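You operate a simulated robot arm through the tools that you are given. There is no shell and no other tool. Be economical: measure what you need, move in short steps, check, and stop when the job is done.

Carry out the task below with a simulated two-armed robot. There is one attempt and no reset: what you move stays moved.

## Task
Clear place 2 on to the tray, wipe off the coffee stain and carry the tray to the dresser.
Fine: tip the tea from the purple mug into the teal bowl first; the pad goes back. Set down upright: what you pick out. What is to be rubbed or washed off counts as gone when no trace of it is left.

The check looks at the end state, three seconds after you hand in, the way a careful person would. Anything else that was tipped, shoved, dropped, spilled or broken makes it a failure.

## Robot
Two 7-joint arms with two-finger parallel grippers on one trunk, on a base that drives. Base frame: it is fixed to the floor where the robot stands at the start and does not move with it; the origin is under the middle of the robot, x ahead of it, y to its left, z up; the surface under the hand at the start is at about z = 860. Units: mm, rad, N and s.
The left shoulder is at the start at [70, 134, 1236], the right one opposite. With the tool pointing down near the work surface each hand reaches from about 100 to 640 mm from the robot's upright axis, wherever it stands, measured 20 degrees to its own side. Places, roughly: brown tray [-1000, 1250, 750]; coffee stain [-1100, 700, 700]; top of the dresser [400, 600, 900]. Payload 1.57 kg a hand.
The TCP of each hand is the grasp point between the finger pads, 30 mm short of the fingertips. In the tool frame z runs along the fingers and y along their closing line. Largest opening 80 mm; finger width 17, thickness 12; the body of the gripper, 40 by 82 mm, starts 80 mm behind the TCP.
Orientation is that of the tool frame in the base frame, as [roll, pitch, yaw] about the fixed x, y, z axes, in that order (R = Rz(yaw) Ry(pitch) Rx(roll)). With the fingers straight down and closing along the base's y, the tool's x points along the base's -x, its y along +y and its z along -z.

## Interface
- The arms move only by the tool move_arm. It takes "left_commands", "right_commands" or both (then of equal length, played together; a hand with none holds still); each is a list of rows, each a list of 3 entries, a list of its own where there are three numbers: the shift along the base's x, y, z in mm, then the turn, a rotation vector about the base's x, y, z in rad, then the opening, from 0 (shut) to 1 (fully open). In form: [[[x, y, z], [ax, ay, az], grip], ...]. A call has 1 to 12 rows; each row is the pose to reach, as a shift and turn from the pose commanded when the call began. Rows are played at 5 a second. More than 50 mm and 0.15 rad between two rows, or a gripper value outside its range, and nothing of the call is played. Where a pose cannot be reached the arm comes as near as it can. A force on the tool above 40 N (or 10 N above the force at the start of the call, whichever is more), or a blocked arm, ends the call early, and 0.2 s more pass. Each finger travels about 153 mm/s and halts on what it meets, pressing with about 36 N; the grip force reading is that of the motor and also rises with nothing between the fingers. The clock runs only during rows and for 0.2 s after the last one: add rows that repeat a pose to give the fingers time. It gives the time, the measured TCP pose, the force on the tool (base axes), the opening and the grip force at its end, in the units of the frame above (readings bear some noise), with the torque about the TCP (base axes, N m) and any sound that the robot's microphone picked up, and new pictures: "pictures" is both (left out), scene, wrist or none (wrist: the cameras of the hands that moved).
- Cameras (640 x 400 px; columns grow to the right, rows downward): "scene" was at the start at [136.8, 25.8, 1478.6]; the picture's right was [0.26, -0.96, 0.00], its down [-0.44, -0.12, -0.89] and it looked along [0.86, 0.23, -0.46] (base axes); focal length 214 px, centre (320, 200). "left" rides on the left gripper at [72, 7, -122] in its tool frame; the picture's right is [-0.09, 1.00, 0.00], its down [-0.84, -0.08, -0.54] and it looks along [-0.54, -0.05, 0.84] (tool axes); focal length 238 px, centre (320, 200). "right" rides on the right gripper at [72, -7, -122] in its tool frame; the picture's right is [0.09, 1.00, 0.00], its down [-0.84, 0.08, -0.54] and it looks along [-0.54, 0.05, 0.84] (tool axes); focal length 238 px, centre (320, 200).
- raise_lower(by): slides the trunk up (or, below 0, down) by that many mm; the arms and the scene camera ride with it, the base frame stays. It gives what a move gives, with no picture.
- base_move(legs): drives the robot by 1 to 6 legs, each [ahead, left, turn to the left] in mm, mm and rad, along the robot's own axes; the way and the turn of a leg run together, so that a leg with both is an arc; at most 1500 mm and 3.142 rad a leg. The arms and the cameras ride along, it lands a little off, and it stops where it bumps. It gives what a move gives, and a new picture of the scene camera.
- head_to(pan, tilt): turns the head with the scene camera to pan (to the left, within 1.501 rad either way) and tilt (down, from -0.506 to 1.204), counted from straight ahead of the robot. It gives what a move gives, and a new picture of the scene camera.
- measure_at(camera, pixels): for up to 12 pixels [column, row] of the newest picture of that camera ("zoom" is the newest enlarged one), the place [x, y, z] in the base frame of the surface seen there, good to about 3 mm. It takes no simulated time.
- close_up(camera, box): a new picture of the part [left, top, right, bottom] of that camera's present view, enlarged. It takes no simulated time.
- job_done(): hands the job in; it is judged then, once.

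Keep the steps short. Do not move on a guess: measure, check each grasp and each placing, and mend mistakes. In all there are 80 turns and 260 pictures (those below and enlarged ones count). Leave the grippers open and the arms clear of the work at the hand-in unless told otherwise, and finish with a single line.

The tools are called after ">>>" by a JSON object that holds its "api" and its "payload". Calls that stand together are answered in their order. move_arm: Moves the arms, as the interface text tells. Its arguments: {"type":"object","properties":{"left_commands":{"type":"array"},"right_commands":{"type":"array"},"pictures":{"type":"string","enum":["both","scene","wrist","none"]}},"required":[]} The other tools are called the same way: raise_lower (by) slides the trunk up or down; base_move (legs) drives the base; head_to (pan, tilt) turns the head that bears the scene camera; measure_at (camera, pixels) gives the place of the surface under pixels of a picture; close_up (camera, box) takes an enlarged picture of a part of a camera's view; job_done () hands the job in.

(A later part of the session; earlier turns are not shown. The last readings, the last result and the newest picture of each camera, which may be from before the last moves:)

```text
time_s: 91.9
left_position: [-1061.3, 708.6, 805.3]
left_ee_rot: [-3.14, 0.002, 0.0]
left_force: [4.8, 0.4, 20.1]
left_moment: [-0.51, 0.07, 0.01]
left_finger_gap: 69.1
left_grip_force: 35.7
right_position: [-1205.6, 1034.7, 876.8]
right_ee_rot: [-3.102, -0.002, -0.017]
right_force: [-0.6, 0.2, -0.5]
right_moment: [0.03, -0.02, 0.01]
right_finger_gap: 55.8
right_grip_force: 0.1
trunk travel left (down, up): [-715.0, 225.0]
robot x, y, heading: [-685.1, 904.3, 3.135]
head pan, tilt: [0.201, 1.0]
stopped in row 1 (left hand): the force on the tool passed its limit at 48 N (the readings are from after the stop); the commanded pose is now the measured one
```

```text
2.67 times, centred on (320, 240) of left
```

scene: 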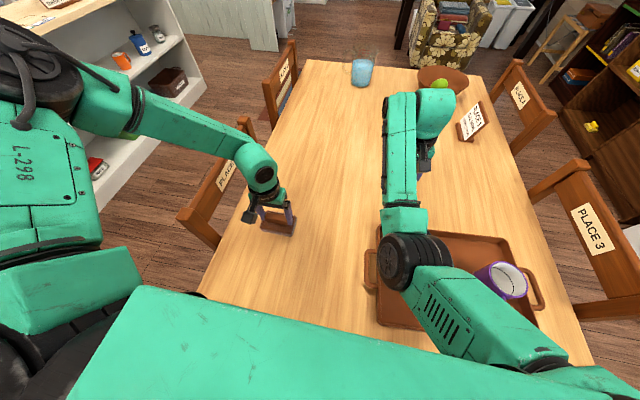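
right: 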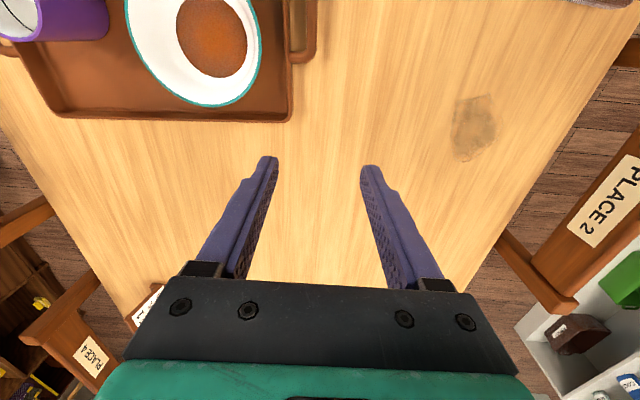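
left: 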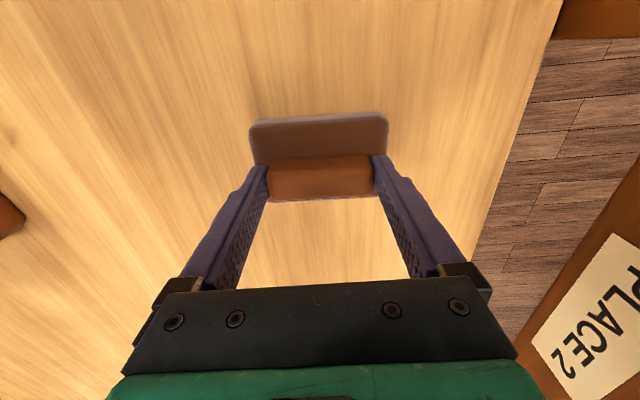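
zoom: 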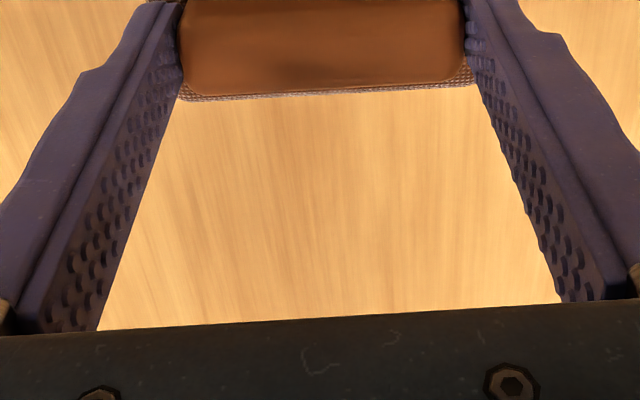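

It looks clean. One more stroke set with less pressure, then I lift the pad and move toward its home to inspect the spot.

>>> {"api": "move_arm", "payload": {"left_commands": [[[0, 0, 1], [0, 0, 0], 0.5], [[-25, 0, 1], [0, 0, 0], 0.5], [[-50, 4, 1], [0, 0, 0], 0.5], [[-72, 4, 1], [0, 0, 0], 0.5], [[-45, -6, 1], [0, 0, 0], 0.5], [[-20, -6, 1], [0, 0, 0], 0.5], [[5, 0, 1], [0, 0, 0], 0.5], [[10, 0, 15], [0, 0, 0], 0.5], [[30, -10, 35], [0, 0, 0], 0.5], [[65, -22, 35], [0, 0, 0], 0.5], [[100, -35, 35], [0, 0, 0], 0.5], [[130, -48, 35], [0, 0, 0], 0.5]]}}

>>> {"api": "close_up", "payload": {"camera": "scene", "box": [230, 130, 350, 230]}}

>>> {"api": "close_up", "payload": {"camera": "left", "box": [180, 180, 460, 300]}}

```text
time_s: 94.5
left_position: [-928.9, 659.0, 841.1]
left_ee_rot: [-3.137, 0.0, 0.0]
left_force: [0.2, -0.4, -0.7]
left_moment: [-0.02, 0.01, 0.02]
left_finger_gap: 68.9
left_grip_force: 36.1
right_position: [-1206.6, 1034.0, 878.1]
right_ee_rot: [-3.103, -0.004, -0.017]
right_force: [1.0, -0.5, -0.7]
right_moment: [0.0, 0.02, 0.0]
right_finger_gap: 55.7
right_grip_force: 0.1
trunk travel left (down, up): [-715.0, 225.0]
robot x, y, heading: [-682.4, 901.3, 3.132]
head pan, tilt: [0.201, 1.0]
```

scene: 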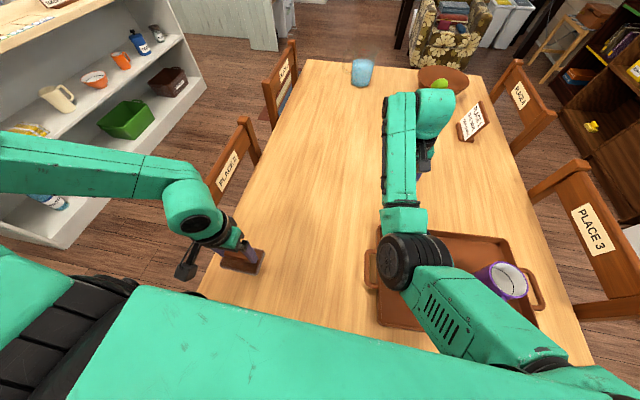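
left: 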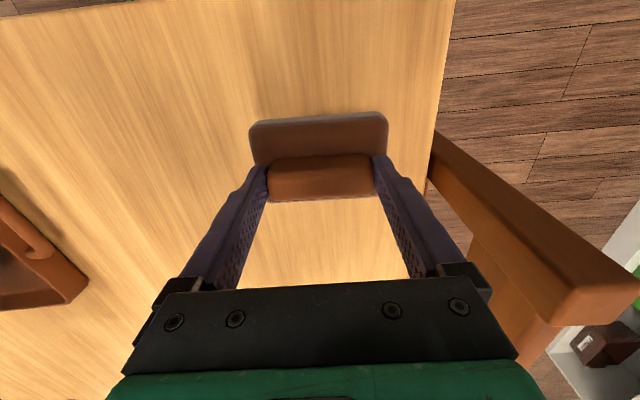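

```text
4.00 times, centred on (290, 180) of scene
```

zoom: 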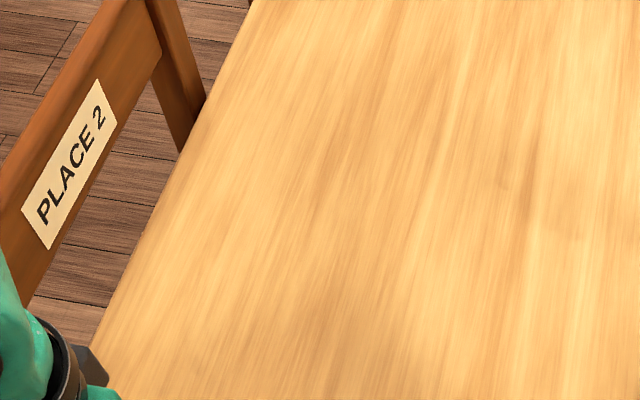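

```text
2.29 times, centred on (320, 240) of left
```

zoom: 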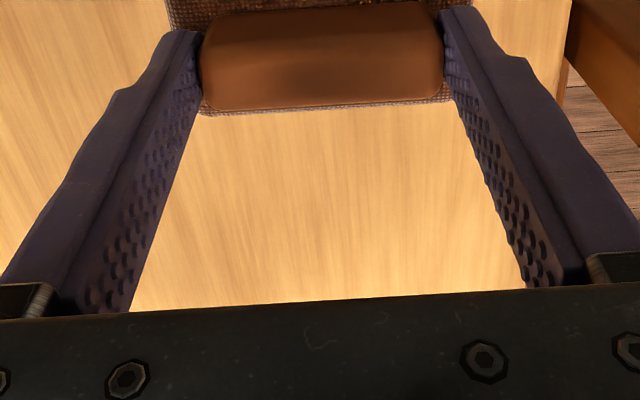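

The table looks clean; a slight dark patch at zoom (370,310) may be a shadow. I check where it is.

>>> {"api": "close_up", "payload": {"camera": "scene", "box": [255, 165, 335, 225]}}

>>> {"api": "measure_at", "payload": {"camera": "scene", "pixels": [[305, 207], [280, 180], [290, 195], [270, 200], [300, 215]]}}

```text
6.67 times, centred on (295, 195) of scene
```

zoom: 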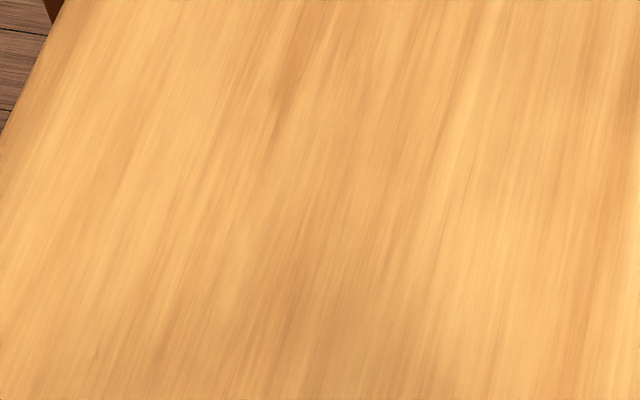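

```text
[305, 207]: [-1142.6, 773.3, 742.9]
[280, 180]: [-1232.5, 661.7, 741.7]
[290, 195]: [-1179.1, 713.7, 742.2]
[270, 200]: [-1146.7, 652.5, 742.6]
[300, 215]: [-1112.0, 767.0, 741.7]
```

>>> {"api": "close_up", "payload": {"camera": "scene", "box": [240, 185, 320, 245]}}

>>> {"api": "move_arm", "payload": {"left_commands": [[[12, -5, 0], [0, 0, 0], 0.5], [[22, -9, -12], [0, 0, 0], 0.5], [[22, -9, -24], [0, 0, 0], 0.5], [[22, -9, -31], [0, 0, 0], 0.5], [[22, -9, -34], [0, 0, 0], 0.5]]}}

```text
6.67 times, centred on (280, 215) of scene
```

zoom: 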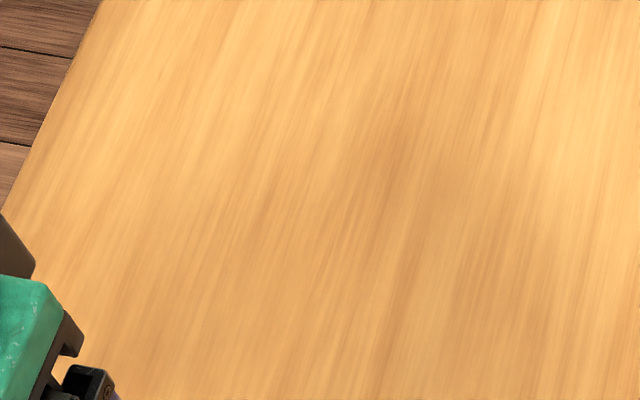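

```text
time_s: 95.7
left_position: [-908.3, 652.5, 806.9]
left_ee_rot: [-3.14, -0.003, -0.002]
left_force: [0.0, 0.1, 2.9]
left_moment: [0.03, 0.06, -0.01]
left_finger_gap: 68.9
left_grip_force: 36.1
right_position: [-1207.3, 1034.7, 876.6]
right_ee_rot: [-3.104, -0.005, -0.016]
right_force: [-0.5, -0.8, 0.4]
right_moment: [0.0, 0.0, 0.0]
right_finger_gap: 56.0
right_grip_force: 0.1
trunk travel left (down, up): [-715.0, 225.0]
robot x, y, heading: [-683.0, 903.5, 3.139]
head pan, tilt: [0.201, 1.0]
```

scene: 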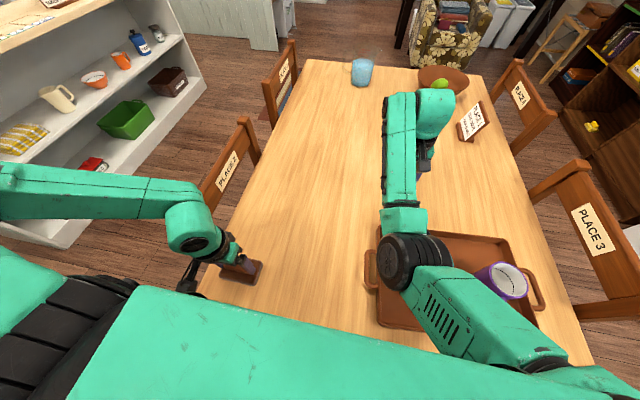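
left: 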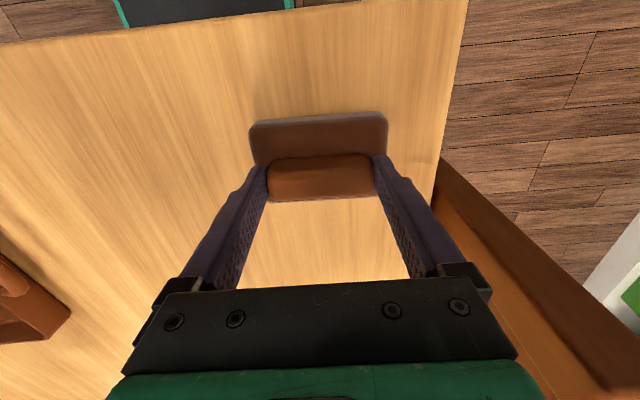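

The stain is gone, and the pad is back home, within 3 mm, resting (2.9 N). I open and lift the left hand.

>>> {"api": "move_arm", "payload": {"left_commands": [[[0, 0, 0], [0, 0, 0], 0.8], [[0, 0, 0], [0, 0, 0], 1], [[0, 0, 0], [0, 0, 0], 1], [[0, 0, 20], [0, 0, 0], 1], [[0, 0, 50], [0, 0, 0], 1], [[0, 0, 90], [0, 0, 0], 1], [[0, 0, 120], [0, 0, 0], 1]]}}

```text
time_s: 97.3
left_position: [-895.3, 646.7, 909.5]
left_ee_rot: [-3.139, -0.101, -0.001]
left_force: [-6.8, 0.2, 6.9]
left_moment: [-0.01, -0.52, 0.0]
left_finger_gap: 79.8
left_grip_force: 0.1
left hand out of reach, approached as far as the arm can: row 6, 7
right_position: [-1207.7, 1033.4, 875.7]
right_ee_rot: [-3.102, -0.005, -0.016]
right_force: [-0.4, 0.5, 0.2]
right_moment: [0.0, -0.01, -0.01]
right_finger_gap: 56.0
right_grip_force: 0.0
trunk travel left (down, up): [-715.0, 225.0]
robot x, y, heading: [-684.1, 897.6, 3.135]
head pan, tilt: [0.201, 1.0]
```

scene: 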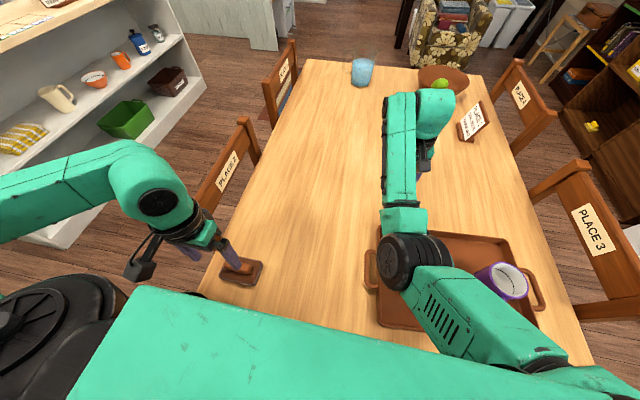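
left: 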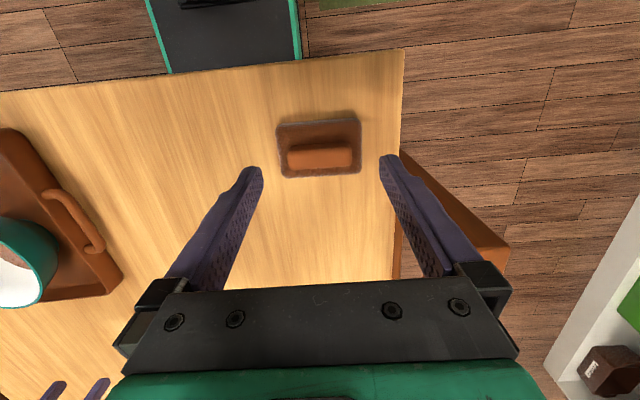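

The pad stands back in place. I raise the trunk 60 mm, back out 95 mm, then go 292 mm right to stand before the tray.

>>> {"api": "raise_lower", "payload": {"by": 60}}

>>> {"api": "base_move", "payload": {"legs": [[-95, 0, 0], [0, -292, 0]]}}

>>> {"api": "head_to", "payload": {"pan": 0.0, "tilt": 1.0}}

```text
time_s: 98.3
left_position: [-917.7, 647.6, 984.3]
left_ee_rot: [-3.139, -0.002, 0.001]
left_force: [0.0, 0.7, -0.3]
left_moment: [0.0, 0.02, -0.01]
left_finger_gap: 79.8
left_grip_force: 0.0
right_position: [-1207.2, 1033.8, 936.1]
right_ee_rot: [-3.104, -0.003, -0.015]
right_force: [0.5, -0.3, -0.5]
right_moment: [0.01, 0.0, 0.03]
right_finger_gap: 55.5
right_grip_force: 0.0
trunk travel left (down, up): [-775.0, 165.0]
robot x, y, heading: [-688.6, 901.8, 3.139]
head pan, tilt: [0.201, 1.0]
```

```text
time_s: 101.0
left_position: [-822.1, 937.8, 985.2]
left_ee_rot: [-3.136, -0.004, 0.004]
left_force: [0.5, 0.1, 0.0]
left_moment: [0.0, 0.01, -0.02]
left_finger_gap: 79.9
left_grip_force: 0.2
right_position: [-1112.9, 1323.1, 936.0]
right_ee_rot: [-3.103, -0.005, -0.013]
right_force: [0.0, -0.9, 0.3]
right_moment: [0.01, 0.01, -0.02]
right_finger_gap: 55.9
right_grip_force: 0.0
trunk travel left (down, up): [-775.0, 165.0]
robot x, y, heading: [-590.1, 1191.9, 3.141]
head pan, tilt: [0.201, 1.0]
```

scene: 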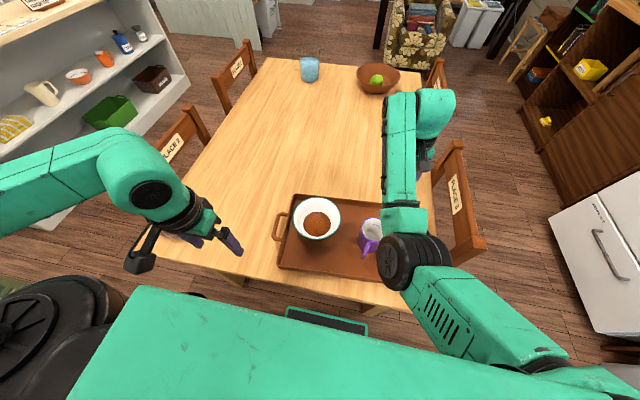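

```text
time_s: 101.7
left_position: [-821.6, 939.8, 984.1]
left_ee_rot: [-3.138, -0.004, 0.002]
left_force: [-0.7, 0.6, 0.6]
left_moment: [0.04, -0.01, -0.03]
left_finger_gap: 79.7
left_grip_force: 0.0
right_position: [-1113.6, 1325.2, 937.1]
right_ee_rot: [-3.102, -0.005, -0.014]
right_force: [0.1, -0.2, 0.4]
right_moment: [0.03, 0.01, 0.0]
right_finger_gap: 55.9
right_grip_force: 0.2
trunk travel left (down, up): [-775.0, 165.0]
robot x, y, heading: [-587.7, 1189.7, 3.14]
head pan, tilt: [0.0, 1.0]
```

scene: 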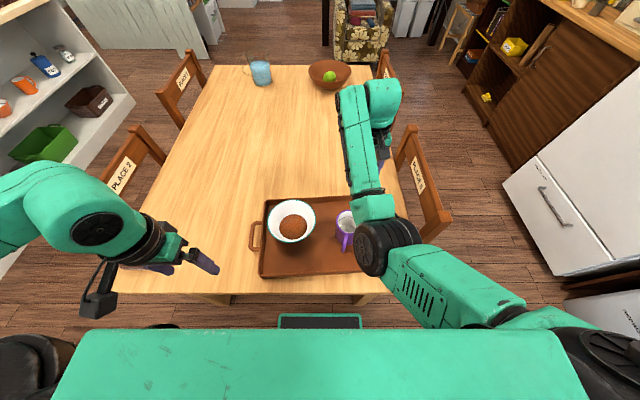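

I bring the hands above the two tray handles (left ≈(-990,985), right ≈(-1000,1395)), still high.

>>> {"api": "move_arm", "payload": {"left_commands": [[[-30, 8, 0], [0, 0, 0], 0.6], [[-60, 16, 0], [0, 0, 0], 0.6], [[-90, 25, 0], [0, 0, 0], 0.6], [[-120, 34, 0], [0, 0, 0], 0.6], [[-145, 42, -20], [0, 0, 0], 0.6], [[-168, 46, -40], [0, 0, 0], 0.6], [[-168, 46, -70], [0, 0, 0], 0.6], [[-168, 46, -70], [0, 0, 0], 0.6]], "right_commands": [[[20, 12, 10], [-0.01, 0, 0], 0.6], [[40, 24, 10], [-0.02, 0, 0], 0.6], [[60, 37, 10], [-0.03, 0, 0], 0.6], [[80, 50, 10], [-0.039, 0, 0.013], 0.6], [[100, 62, 5], [-0.039, 0, 0.013], 0.6], [[113, 70, 0], [-0.039, 0, 0.013], 0.6], [[113, 70, -20], [-0.039, 0, 0.013], 0.6], [[113, 70, -20], [-0.039, 0, 0.013], 0.6]]}}

```text
time_s: 103.7
left_position: [-990.4, 988.0, 914.7]
left_ee_rot: [-3.138, -0.004, 0.005]
left_force: [0.0, 0.4, 0.5]
left_moment: [0.02, 0.02, -0.03]
left_finger_gap: 47.9
left_grip_force: 0.0
right_position: [-1050.5, 1456.1, 929.7]
right_ee_rot: [-3.032, 0.104, -0.057]
right_force: [-0.6, 0.5, 0.0]
right_moment: [-0.03, -0.01, -0.04]
right_finger_gap: 47.7
right_grip_force: 0.1
right hand out of reach, approached as far as the arm can: row 1, 2, 3, 4, 5, 6, 7, 8
trunk travel left (down, up): [-775.0, 165.0]
robot x, y, heading: [-590.6, 1193.3, 3.144]
head pan, tilt: [0.0, 1.0]
stopped in row 8 (right hand): the arm was blocked; the commanded pose is now the measured one
```

scene: 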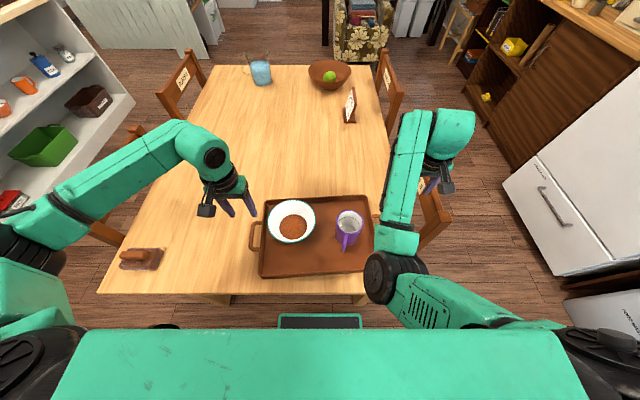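
right: 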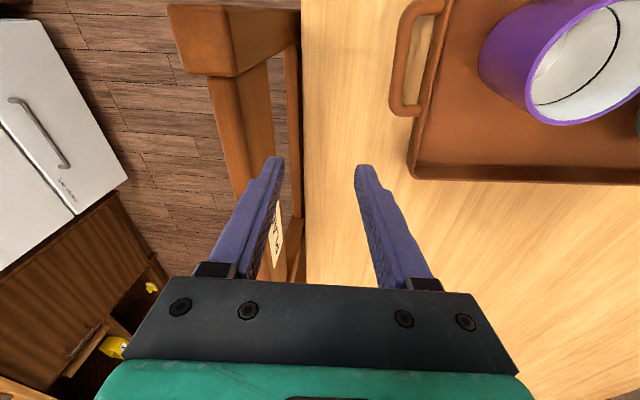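
left: 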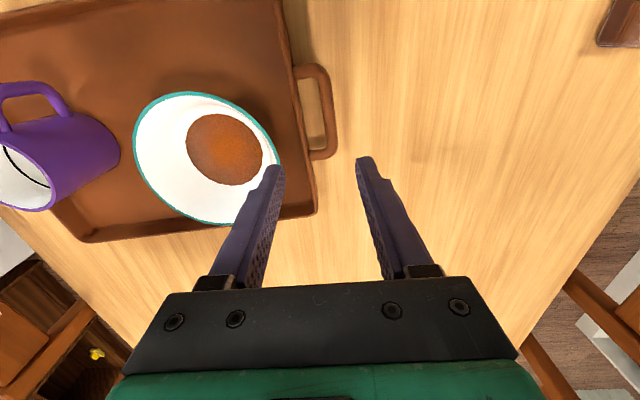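

The right arm's elbow is tucked inward from the bowl work, which blocks it. I raise that hand high to near its starting pose (elbow out) to untangle it, away from the tray.

>>> {"api": "move_arm", "payload": {"right_commands": [[[0, 0, 40], [-0.03, -0.03, 0.02], 0.6], [[0, 0, 80], [-0.06, -0.06, 0.04], 0.6], [[0, 0, 125], [-0.09, -0.1, 0.055], 0.6], [[10, -15, 165], [-0.11, -0.104, 0.057], 0.6], [[20, -45, 200], [-0.11, -0.104, 0.057], 0.6], [[40, -75, 230], [-0.11, -0.104, 0.057], 0.6], [[60, -105, 260], [-0.11, -0.104, 0.057], 0.6], [[80, -135, 285], [-0.11, -0.104, 0.057], 0.6], [[100, -165, 310], [-0.11, -0.104, 0.057], 0.6], [[115, -195, 340], [-0.11, -0.104, 0.057], 0.6], [[120, -220, 370], [-0.11, -0.104, 0.057], 0.6], [[120, -240, 400], [-0.11, -0.104, 0.057], 0.6]]}}

```text
time_s: 106.3
left_position: [-989.8, 987.3, 914.8]
left_ee_rot: [-3.138, -0.005, 0.003]
left_force: [0.5, 0.6, 0.2]
left_moment: [0.01, 0.01, 0.0]
left_finger_gap: 47.9
left_grip_force: 0.2
right_position: [-1121.3, 1434.7, 1171.3]
right_ee_rot: [3.137, -0.005, -0.003]
right_force: [0.0, -0.1, 0.0]
right_moment: [0.01, -0.02, 0.0]
right_finger_gap: 48.2
right_grip_force: 0.1
right hand out of reach, approached as far as the arm can: row 1, 2, 3, 4, 5, 6, 7, 8, 9, 10, 11, 12
trunk travel left (down, up): [-775.0, 165.0]
robot x, y, heading: [-591.5, 1197.2, 3.137]
head pan, tilt: [0.0, 1.0]
```

scene: 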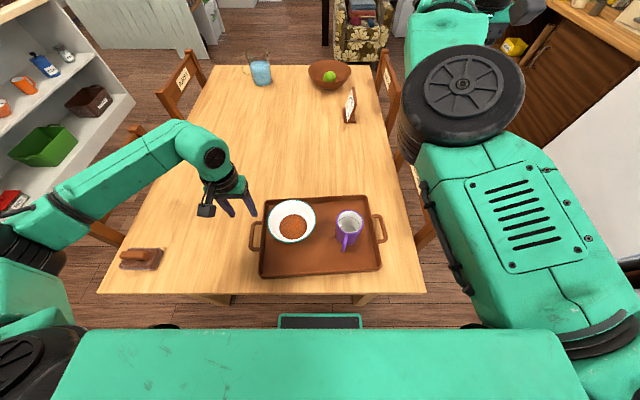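
right: 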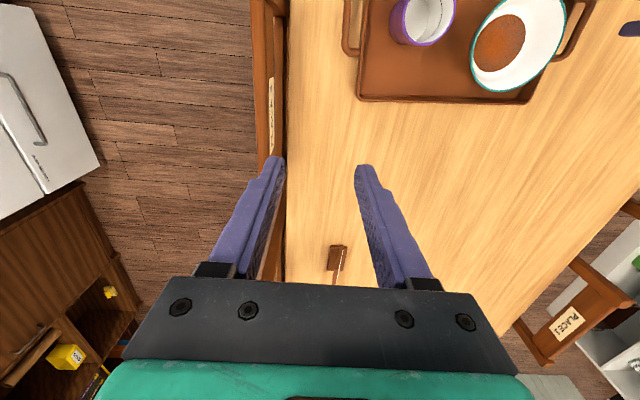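

The arm is unwinding (elbow now up). I continue inward and up.

>>> {"api": "move_arm", "payload": {"right_commands": [[[0, 0, 30], [0, 0, 0], 0.6], [[0, -20, 60], [0, 0, 0], 0.6], [[15, -45, 80], [0, 0, 0], 0.6], [[35, -70, 100], [0, 0, 0], 0.6], [[55, -95, 115], [0, 0, 0], 0.6], [[75, -120, 130], [0, 0, 0], 0.6], [[95, -145, 145], [0, 0, 0], 0.6], [[115, -165, 160], [0, 0, 0], 0.6], [[135, -185, 175], [0, 0, 0], 0.6], [[155, -205, 190], [0, 0, 0], 0.6], [[175, -220, 200], [0, 0, 0], 0.6]], "pictures": "scene"}}

```text
time_s: 108.7
left_position: [-989.0, 987.0, 915.2]
left_ee_rot: [-3.139, -0.003, 0.003]
left_force: [-1.0, 0.1, 0.1]
left_moment: [-0.01, 0.02, 0.01]
left_finger_gap: 48.1
left_grip_force: 0.0
right_position: [-1047.9, 1364.3, 1321.5]
right_ee_rot: [3.11, 0.002, -0.017]
right_force: [0.3, 0.5, 0.1]
right_moment: [-0.01, -0.01, -0.01]
right_finger_gap: 48.2
right_grip_force: 0.1
right hand out of reach, approached as far as the arm can: row 5, 6, 7, 8, 9, 10, 11
trunk travel left (down, up): [-775.0, 165.0]
robot x, y, heading: [-587.1, 1192.6, 3.141]
head pan, tilt: [0.0, 1.0]
```

scene: 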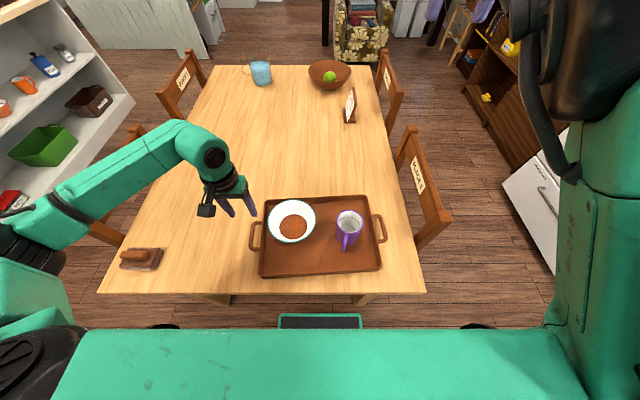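

The right hand is now high with a free elbow. I lower it toward a point above the right handle.

>>> {"api": "move_arm", "payload": {"right_commands": [[[5, 3, -35], [0.01, 0, 0.005], 0.6], [[10, 6, -70], [0.02, 0, 0.01], 0.6], [[15, 9, -105], [0.03, 0, 0.017], 0.6], [[20, 12, -140], [0.031, 0, 0.017], 0.6], [[25, 15, -175], [0.031, 0, 0.017], 0.6], [[30, 18, -210], [0.031, 0, 0.017], 0.6], [[34, 21, -245], [0.031, 0, 0.017], 0.6], [[38, 24, -280], [0.031, 0, 0.017], 0.6], [[42, 27, -315], [0.031, 0, 0.017], 0.6], [[46, 30, -350], [0.031, 0, 0.017], 0.6], [[48, 31, -380], [0.031, 0, 0.017], 0.6], [[48, 31, -406], [0.031, 0, 0.017], 0.6]]}}

```text
time_s: 111.3
left_position: [-990.2, 987.8, 914.4]
left_ee_rot: [-3.138, -0.004, 0.003]
left_force: [0.6, 0.9, 0.3]
left_moment: [0.02, 0.01, 0.02]
left_finger_gap: 48.1
left_grip_force: 0.0
right_position: [-1041.3, 1479.7, 897.3]
right_ee_rot: [-3.117, -0.005, 0.017]
right_force: [-0.7, 1.0, -0.1]
right_moment: [0.02, -0.02, 0.01]
right_finger_gap: 47.9
right_grip_force: 0.1
right hand out of reach, approached as far as the arm can: row 1, 2, 3, 4, 5, 6, 7, 8, 9, 10, 11, 12
trunk travel left (down, up): [-775.0, 165.0]
robot x, y, heading: [-589.8, 1192.2, 3.142]
head pan, tilt: [0.0, 1.0]
```

scene: 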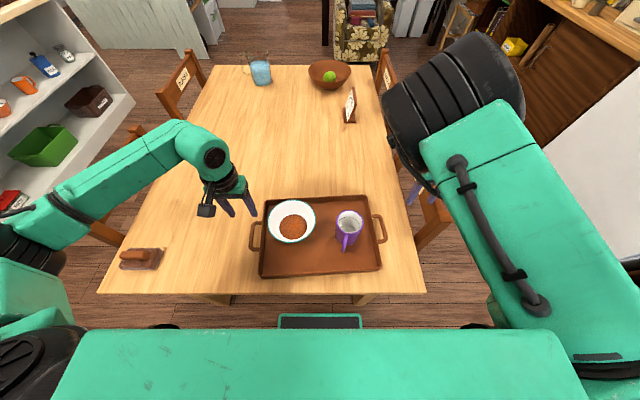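
right: 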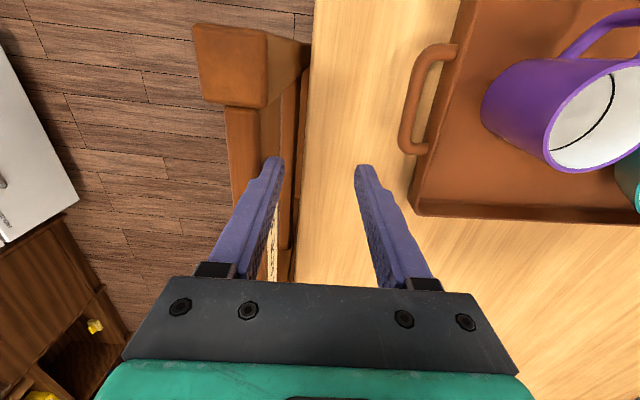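

The elbow-up posture folds too tightly. Raising the trunk gives the elbow room; I raise it 100 mm and then try bringing the right hand over the handle.

>>> {"api": "raise_lower", "payload": {"by": 100}}

>>> {"api": "move_arm", "payload": {"right_commands": [[[0, -5, -10], [-0.01, 0, 0], 0.6], [[0, -15, -20], [-0.02, 0, 0], 0.6], [[5, -25, -30], [-0.025, 0, 0], 0.6], [[10, -35, -40], [-0.025, 0, 0], 0.6], [[15, -45, -50], [-0.025, 0, 0], 0.6], [[20, -55, -60], [-0.025, 0, -0.01], 0.6], [[30, -65, -70], [-0.025, 0, -0.017], 0.6], [[35, -75, -75], [-0.025, 0, -0.017], 0.6], [[41, -85, -80], [-0.025, 0, -0.017], 0.6], [[41, -85, -80], [-0.025, 0, -0.017], 0.6]]}}

```text
time_s: 112.7
left_position: [-989.9, 988.6, 1014.5]
left_ee_rot: [-3.139, -0.003, 0.003]
left_force: [0.4, -0.6, -0.1]
left_moment: [-0.03, 0.04, 0.01]
left_finger_gap: 48.0
left_grip_force: 0.0
right_position: [-1039.7, 1480.5, 997.2]
right_ee_rot: [-3.118, -0.007, 0.015]
right_force: [-0.6, -0.5, 0.0]
right_moment: [0.0, -0.03, 0.02]
right_finger_gap: 48.0
right_grip_force: 0.0
trunk travel left (down, up): [-875.0, 65.0]
robot x, y, heading: [-589.3, 1194.2, 3.141]
head pan, tilt: [0.0, 1.0]
```

```text
time_s: 114.9
left_position: [-990.5, 987.8, 1015.4]
left_ee_rot: [-3.139, -0.005, 0.003]
left_force: [0.2, 0.2, -0.2]
left_moment: [-0.01, 0.0, 0.0]
left_finger_gap: 47.8
left_grip_force: 0.1
right_position: [-1029.9, 1453.0, 896.0]
right_ee_rot: [3.139, -0.006, -0.001]
right_force: [0.1, -0.8, 0.4]
right_moment: [-0.03, -0.03, 0.03]
right_finger_gap: 48.4
right_grip_force: 0.1
right hand out of reach, approached as far as the arm can: row 2, 3, 4, 5, 6, 7, 8, 9, 10
trunk travel left (down, up): [-875.0, 65.0]
robot x, y, heading: [-589.8, 1190.9, 3.133]
head pan, tilt: [0.0, 1.0]
```

scene: 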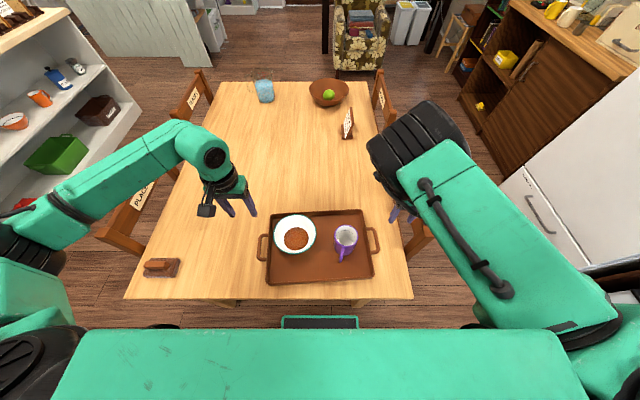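
right: 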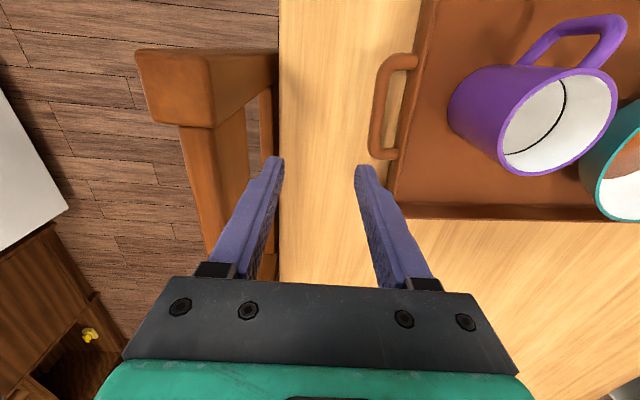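

Better: (-1030,1453,896). I shift the base 30 mm back and 37 mm left, which puts the right hand nearly over its handle while the left stays workable.

>>> {"api": "base_move", "payload": {"legs": [[-30, 37, 0]]}}

>>> {"api": "move_arm", "payload": {"right_commands": [[[0, -4, -8], [0, 0, 0], 0.6], [[0, -8, -16], [0, 0, 0], 0.6], [[0, -12, -24], [0, 0, 0], 0.6], [[0, -16, -32], [0, 0, 0], 0.6], [[0, -20, -40], [0, 0, 0], 0.6]], "left_commands": [[[-7, 7, -20], [0, 0, 0], 0.6], [[-14, 14, -45], [0, 0, 0], 0.6], [[-21, 21, -75], [0, 0, 0], 0.6], [[-28, 28, -110], [0, 0, 0], 0.6], [[-32, 32, -150], [0, 0, 0], 0.6]]}}

```text
time_s: 115.8
left_position: [-964.2, 956.6, 1013.5]
left_ee_rot: [3.139, -0.009, 0.005]
left_force: [-0.1, 1.1, -0.3]
left_moment: [-0.03, -0.02, 0.0]
left_finger_gap: 48.1
left_grip_force: 0.2
right_position: [-1003.4, 1422.3, 893.3]
right_ee_rot: [3.135, -0.01, -0.001]
right_force: [-0.3, -0.1, -0.9]
right_moment: [-0.02, -0.06, -0.03]
right_finger_gap: 47.9
right_grip_force: 0.0
trunk travel left (down, up): [-875.0, 65.0]
robot x, y, heading: [-559.4, 1159.0, 3.141]
head pan, tilt: [0.0, 1.0]
```

scene: 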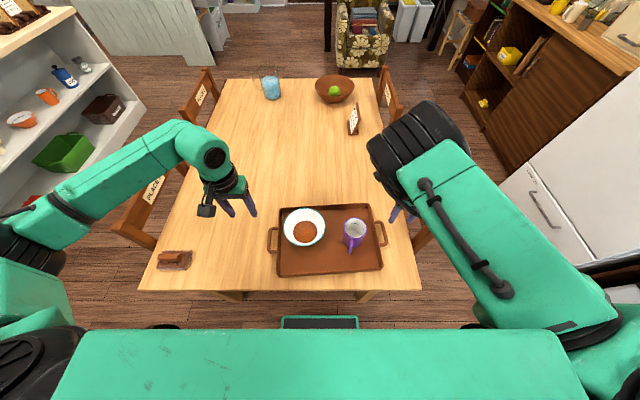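

```text
time_s: 117.0
left_position: [-993.8, 985.0, 867.0]
left_ee_rot: [-3.138, -0.004, 0.004]
left_force: [-0.7, -0.5, -0.8]
left_moment: [0.02, -0.04, 0.02]
left_finger_gap: 47.7
left_grip_force: 0.2
right_position: [-1003.0, 1401.2, 855.0]
right_ee_rot: [3.137, -0.009, -0.002]
right_force: [-0.4, 0.5, -0.2]
right_moment: [-0.01, 0.0, 0.02]
right_finger_gap: 47.9
right_grip_force: 0.1
right hand out of reach, approached as far as the arm can: row 4, 5
trunk travel left (down, up): [-875.0, 65.0]
robot x, y, heading: [-561.5, 1156.8, 3.146]
head pan, tilt: [0.0, 1.0]
```

scene: 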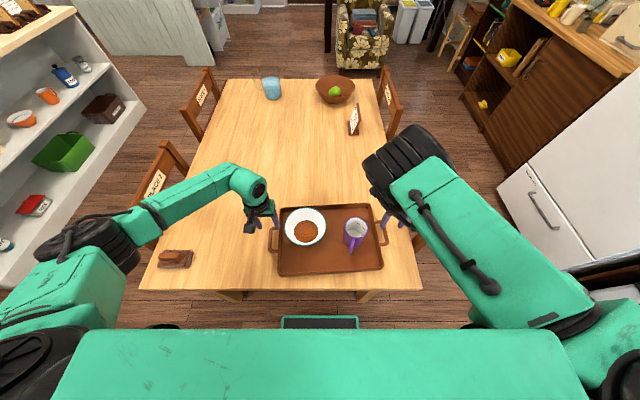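
right: 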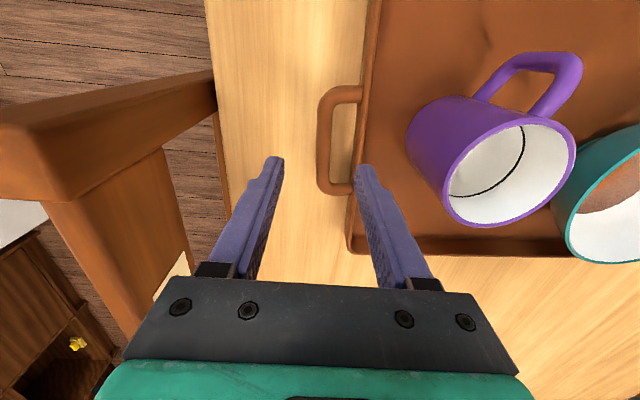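
left: 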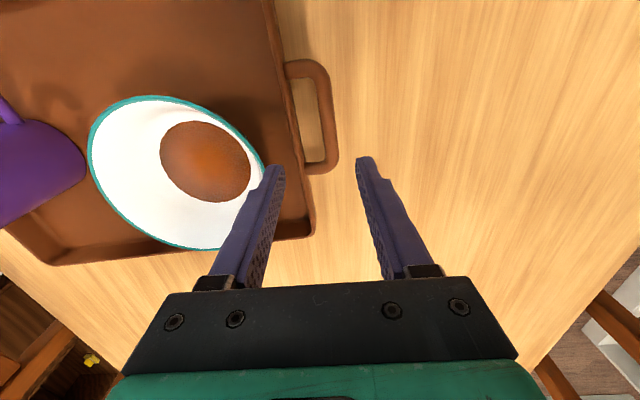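

I measure both handle bars and the chair beside the right hand.

>>> {"api": "measure_at", "payload": {"camera": "left", "pixels": [[326, 80], [332, 115], [330, 155], [298, 115], [312, 115], [305, 165], [300, 65]]}}

>>> {"api": "measure_at", "payload": {"camera": "right", "pixels": [[330, 100], [323, 140], [328, 185], [362, 140], [340, 140], [150, 110], [40, 150], [210, 85], [345, 192], [350, 90]]}}

```text
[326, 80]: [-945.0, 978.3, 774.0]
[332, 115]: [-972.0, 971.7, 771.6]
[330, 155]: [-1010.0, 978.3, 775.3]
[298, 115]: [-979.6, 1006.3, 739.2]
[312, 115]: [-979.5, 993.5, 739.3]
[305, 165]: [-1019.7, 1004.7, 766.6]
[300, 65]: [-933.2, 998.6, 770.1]
```

```text
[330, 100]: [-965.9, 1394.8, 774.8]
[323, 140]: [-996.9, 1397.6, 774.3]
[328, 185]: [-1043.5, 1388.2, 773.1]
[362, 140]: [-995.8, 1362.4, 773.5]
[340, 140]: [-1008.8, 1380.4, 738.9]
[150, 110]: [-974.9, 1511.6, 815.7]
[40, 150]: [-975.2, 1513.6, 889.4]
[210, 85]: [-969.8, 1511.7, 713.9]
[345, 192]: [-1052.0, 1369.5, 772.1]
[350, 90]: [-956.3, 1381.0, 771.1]
```

Left bar: y≈975, x -935…-1018; right bar: y≈1396, x -958…-1048; tops z 775; the tray is turned ~3.5°. I line both hands up (turn 0.06) with fingers opened 28 mm and descend to TCP z≈781.

>>> {"api": "move_arm", "payload": {"left_commands": [[[7, -5, 0], [0, 0, 0.03], 0.35], [[14, -10, -10], [0, 0, 0.06], 0.35], [[14, -10, -30], [0, 0, 0.06], 0.35], [[14, -10, -48], [0, 0, 0.06], 0.35], [[14, -10, -48], [0, 0, 0.06], 0.35]], "right_commands": [[[-2, -1, -8], [0, 0, 0.03], 0.35], [[-3, -2, -16], [0, 0, 0.06], 0.35], [[-3, -4, -24], [0, 0, 0.06], 0.35], [[-3, -5, -36], [0, 0, 0.06], 0.35], [[-3, -5, -36], [0, 0, 0.06], 0.35]], "pictures": "wrist"}}

```text
time_s: 118.2
left_position: [-977.6, 973.1, 815.8]
left_ee_rot: [-3.138, -0.005, 0.065]
left_force: [0.8, 0.8, -0.2]
left_moment: [-0.02, -0.04, 0.01]
left_finger_gap: 27.9
left_grip_force: 0.0
right_position: [-1005.5, 1395.5, 819.0]
right_ee_rot: [3.14, -0.007, 0.06]
right_force: [-0.3, -0.5, -0.2]
right_moment: [0.01, 0.01, -0.02]
right_finger_gap: 27.9
right_grip_force: 0.1
trunk travel left (down, up): [-875.0, 65.0]
robot x, y, heading: [-558.8, 1158.5, 3.137]
head pan, tilt: [0.0, 1.0]
```

right: 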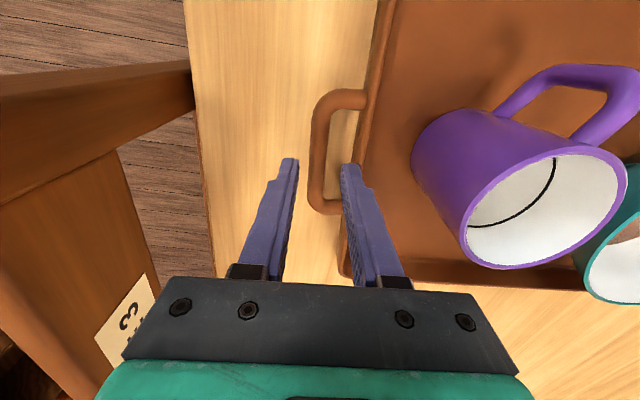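
left: 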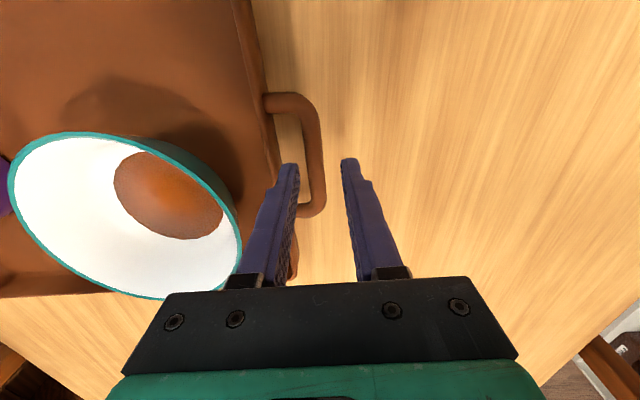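

Both bars lie midway between the fingers. I descend to TCP z≈781 and close.

>>> {"api": "move_arm", "payload": {"left_commands": [[[-1, 1, -12], [0, 0, 0], 0.35], [[-1, 1, -24], [0, 0, 0], 0.35], [[-1, 1, -34], [0, 0, 0], 0.35], [[-1, 1, -34], [0, 0, 0], 0.2], [[-1, 1, -34], [0, 0, 0], 0.05], [[-1, 1, -34], [0, 0, 0], 0]], "right_commands": [[[0, 0, -13], [0, 0, 0], 0.35], [[0, 0, -26], [0, 0, 0], 0.35], [[0, 0, -37], [0, 0, 0], 0.35], [[0, 0, -37], [0, 0, 0], 0.2], [[0, 0, -37], [0, 0, 0], 0.05], [[0, 0, -37], [0, 0, 0], 0]]}}

```text
time_s: 119.6
left_position: [-979.5, 977.3, 782.2]
left_ee_rot: [-3.134, -0.004, 0.061]
left_force: [-2.1, 12.9, 0.3]
left_moment: [0.17, 0.04, 0.02]
left_finger_gap: 13.2
left_grip_force: 30.1
right_position: [-1005.5, 1394.8, 784.1]
right_ee_rot: [3.136, -0.007, 0.06]
right_force: [-0.3, -8.9, 2.9]
right_moment: [-0.13, 0.2, 0.09]
right_finger_gap: 13.3
right_grip_force: 29.8
trunk travel left (down, up): [-875.0, 65.0]
robot x, y, heading: [-562.1, 1156.6, 3.138]
head pan, tilt: [0.0, 1.0]
```

scene: 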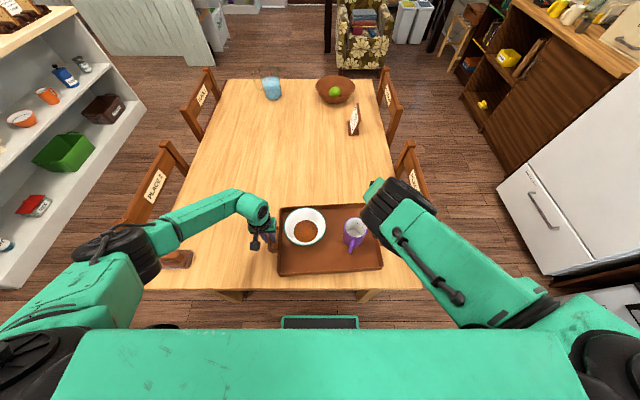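
right: 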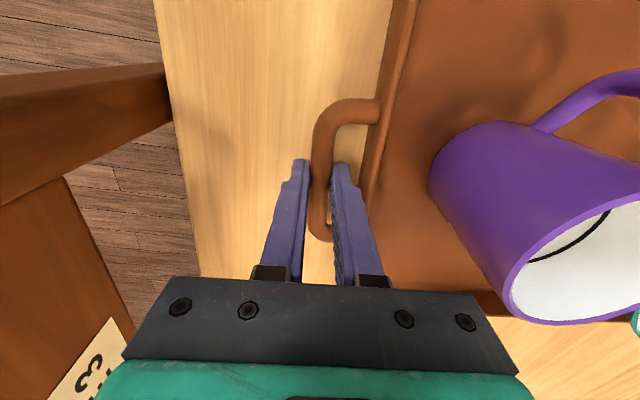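
left: 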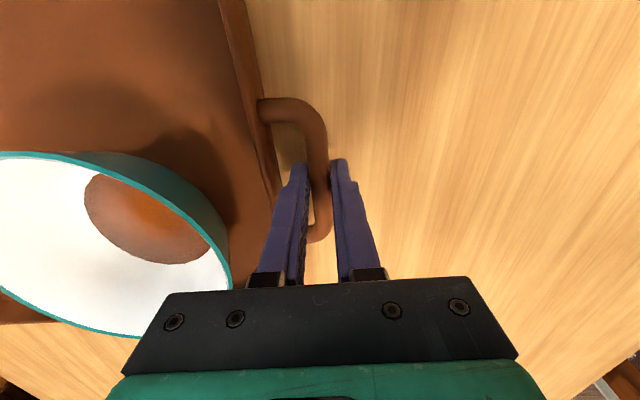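

Both handles are gripped. I lift 15 mm with the trunk (rigid) and check level and loads.

>>> {"api": "raise_lower", "payload": {"by": 15}}

>>> {"api": "close_up", "payload": {"camera": "scene", "box": [230, 170, 420, 300]}}

>>> {"api": "measure_at", "payload": {"camera": "zoom", "pixels": [[175, 350], [498, 320], [320, 335], [320, 260], [450, 290], [200, 300], [180, 140]]}}

```text
time_s: 120.2
left_position: [-979.0, 976.3, 797.7]
left_ee_rot: [-3.137, -0.004, 0.065]
left_force: [-1.1, 16.4, -5.2]
left_moment: [0.2, -0.07, 0.04]
left_finger_gap: 13.3
left_grip_force: 29.8
right_position: [-1006.0, 1396.1, 799.4]
right_ee_rot: [3.136, -0.009, 0.06]
right_force: [1.9, -17.0, -4.6]
right_moment: [-0.23, 0.01, 0.15]
right_finger_gap: 13.3
right_grip_force: 29.9
trunk travel left (down, up): [-890.0, 50.0]
robot x, y, heading: [-559.8, 1158.4, 3.142]
head pan, tilt: [0.0, 1.0]
```

```text
3.08 times, centred on (325, 235) of scene
```

zoom: 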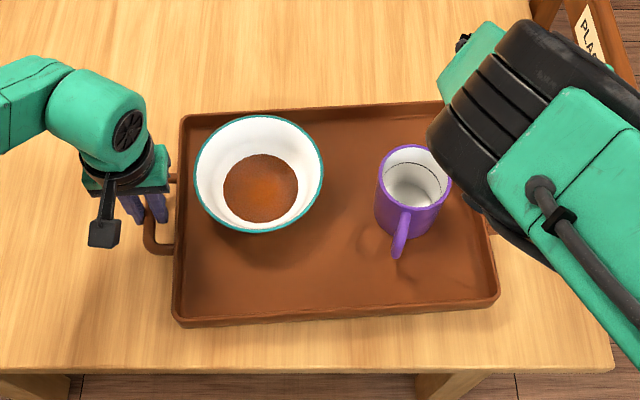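

```text
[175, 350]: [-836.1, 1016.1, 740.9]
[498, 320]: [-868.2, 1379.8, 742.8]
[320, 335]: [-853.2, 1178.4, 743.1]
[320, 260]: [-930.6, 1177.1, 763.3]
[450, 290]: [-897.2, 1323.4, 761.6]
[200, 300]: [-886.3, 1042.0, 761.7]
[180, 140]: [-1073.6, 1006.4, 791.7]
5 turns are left
```

Tray is level and both hands share the load. Turns are short now, so I combine: raise the trunk 50, lift the tray 70 mm with both arms together, back out, turn clear of table and dresser, and drive along in front of the dresser.

>>> {"api": "raise_lower", "payload": {"by": 50}}

>>> {"api": "move_arm", "payload": {"left_commands": [[[-2, 4, 4], [0, 0, 0], 0], [[-4, 8, 9], [0, 0, 0], 0], [[-7, 12, 15], [0, 0, 0], 0], [[-10, 15, 22], [0, 0, 0], 0], [[-10, 15, 29], [0, 0, 0], 0], [[-10, 15, 36], [0, 0, 0], 0], [[-10, 15, 43], [0, 0, 0], 0], [[-10, 15, 50], [0, 0, 0], 0], [[-10, 15, 57], [0, 0, 0], 0], [[-10, 15, 64], [0, 0, 0], 0], [[-10, 15, 70], [0, 0, 0], 0], [[-10, 15, 70], [0, 0, 0], 0]], "right_commands": [[[-2, 4, 4], [0, 0, 0], 0], [[-4, 8, 9], [0, 0, 0], 0], [[-7, 12, 15], [0, 0, 0], 0], [[-10, 15, 22], [0, 0, 0], 0], [[-10, 15, 29], [0, 0, 0], 0], [[-10, 15, 36], [0, 0, 0], 0], [[-10, 15, 43], [0, 0, 0], 0], [[-10, 15, 50], [0, 0, 0], 0], [[-10, 15, 57], [0, 0, 0], 0], [[-10, 15, 64], [0, 0, 0], 0], [[-10, 15, 70], [0, 0, 0], 0], [[-10, 15, 70], [0, 0, 0], 0]], "pictures": "scene"}}

>>> {"api": "base_move", "payload": {"legs": [[-160, 0, 0], [0, 0, -1.57], [0, 0, -1.57], [0, -818, 0]]}}

>>> {"api": "measure_at", "payload": {"camera": "scene", "pixels": [[320, 100], [320, 140], [320, 160], [320, 180], [320, 270], [290, 225], [350, 225], [200, 150], [440, 150], [250, 150], [390, 150], [300, 265]]}}

>>> {"api": "close_up", "payload": {"camera": "scene", "box": [230, 150, 420, 290]}}

```text
time_s: 121.1
left_position: [-981.1, 975.9, 846.1]
left_ee_rot: [-3.135, -0.005, 0.061]
left_force: [-1.0, 24.0, -5.1]
left_moment: [0.31, 0.06, -0.02]
left_finger_gap: 13.4
left_grip_force: 29.4
right_position: [-1006.7, 1395.2, 848.4]
right_ee_rot: [3.135, -0.008, 0.06]
right_force: [1.2, -24.0, -4.3]
right_moment: [-0.34, -0.15, 0.08]
right_finger_gap: 13.3
right_grip_force: 30.4
trunk travel left (down, up): [-940.0, 0.0]
robot x, y, heading: [-559.6, 1159.5, 3.14]
head pan, tilt: [0.0, 1.0]
```

```text
time_s: 123.7
left_position: [-990.5, 991.4, 917.6]
left_ee_rot: [-3.136, -0.003, 0.062]
left_force: [-2.2, 27.4, -5.7]
left_moment: [0.37, 0.07, -0.02]
left_finger_gap: 13.8
left_grip_force: 29.4
right_position: [-1014.8, 1410.0, 917.0]
right_ee_rot: [3.135, -0.008, 0.058]
right_force: [1.8, -28.2, -4.4]
right_moment: [-0.42, -0.15, 0.11]
right_finger_gap: 13.5
right_grip_force: 30.5
trunk travel left (down, up): [-940.0, 0.0]
robot x, y, heading: [-561.6, 1154.7, 3.144]
head pan, tilt: [0.0, 1.0]
```

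scene: 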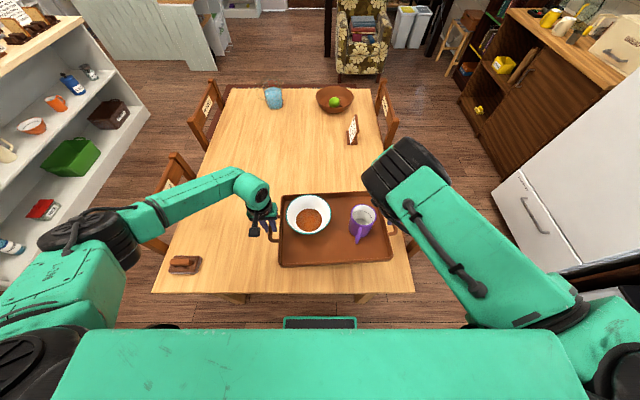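

```text
time_s: 136.7
left_position: [34.5, 512.4, 917.7]
left_ee_rot: [-3.133, -0.008, -3.067]
left_force: [2.3, -27.1, -5.0]
left_moment: [-0.36, 0.01, 0.0]
left_finger_gap: 13.1
left_grip_force: 29.7
right_position: [64.4, 93.1, 917.7]
right_ee_rot: [3.135, -0.009, -3.075]
right_force: [-1.7, 28.1, -4.8]
right_moment: [0.4, 0.09, 0.13]
right_finger_gap: 13.3
right_grip_force: 29.7
trunk travel left (down, up): [-940.0, 0.0]
robot x, y, heading: [-395.8, 342.0, 0.007]
head pan, tilt: [0.0, 1.0]
```

scene: 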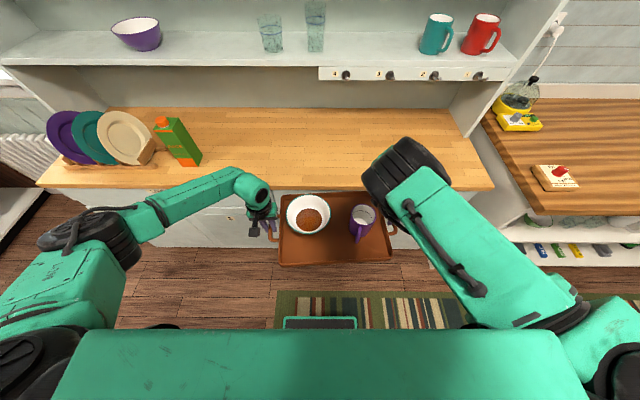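

```text
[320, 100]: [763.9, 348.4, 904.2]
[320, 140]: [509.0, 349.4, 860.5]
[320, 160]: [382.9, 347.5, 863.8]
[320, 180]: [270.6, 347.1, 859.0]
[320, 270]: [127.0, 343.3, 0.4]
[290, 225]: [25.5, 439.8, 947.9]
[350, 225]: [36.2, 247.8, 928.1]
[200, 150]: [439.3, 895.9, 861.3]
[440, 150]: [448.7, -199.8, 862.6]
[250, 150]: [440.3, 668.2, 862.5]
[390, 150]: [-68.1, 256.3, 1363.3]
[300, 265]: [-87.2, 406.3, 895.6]
```

```text
2.86 times, centred on (325, 220) of scene
4 turns are left
```

zoom: 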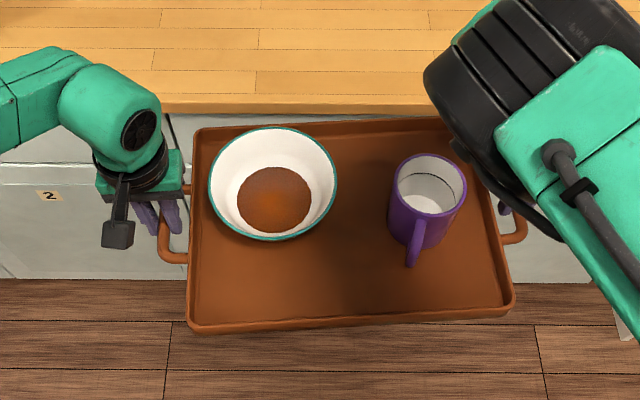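

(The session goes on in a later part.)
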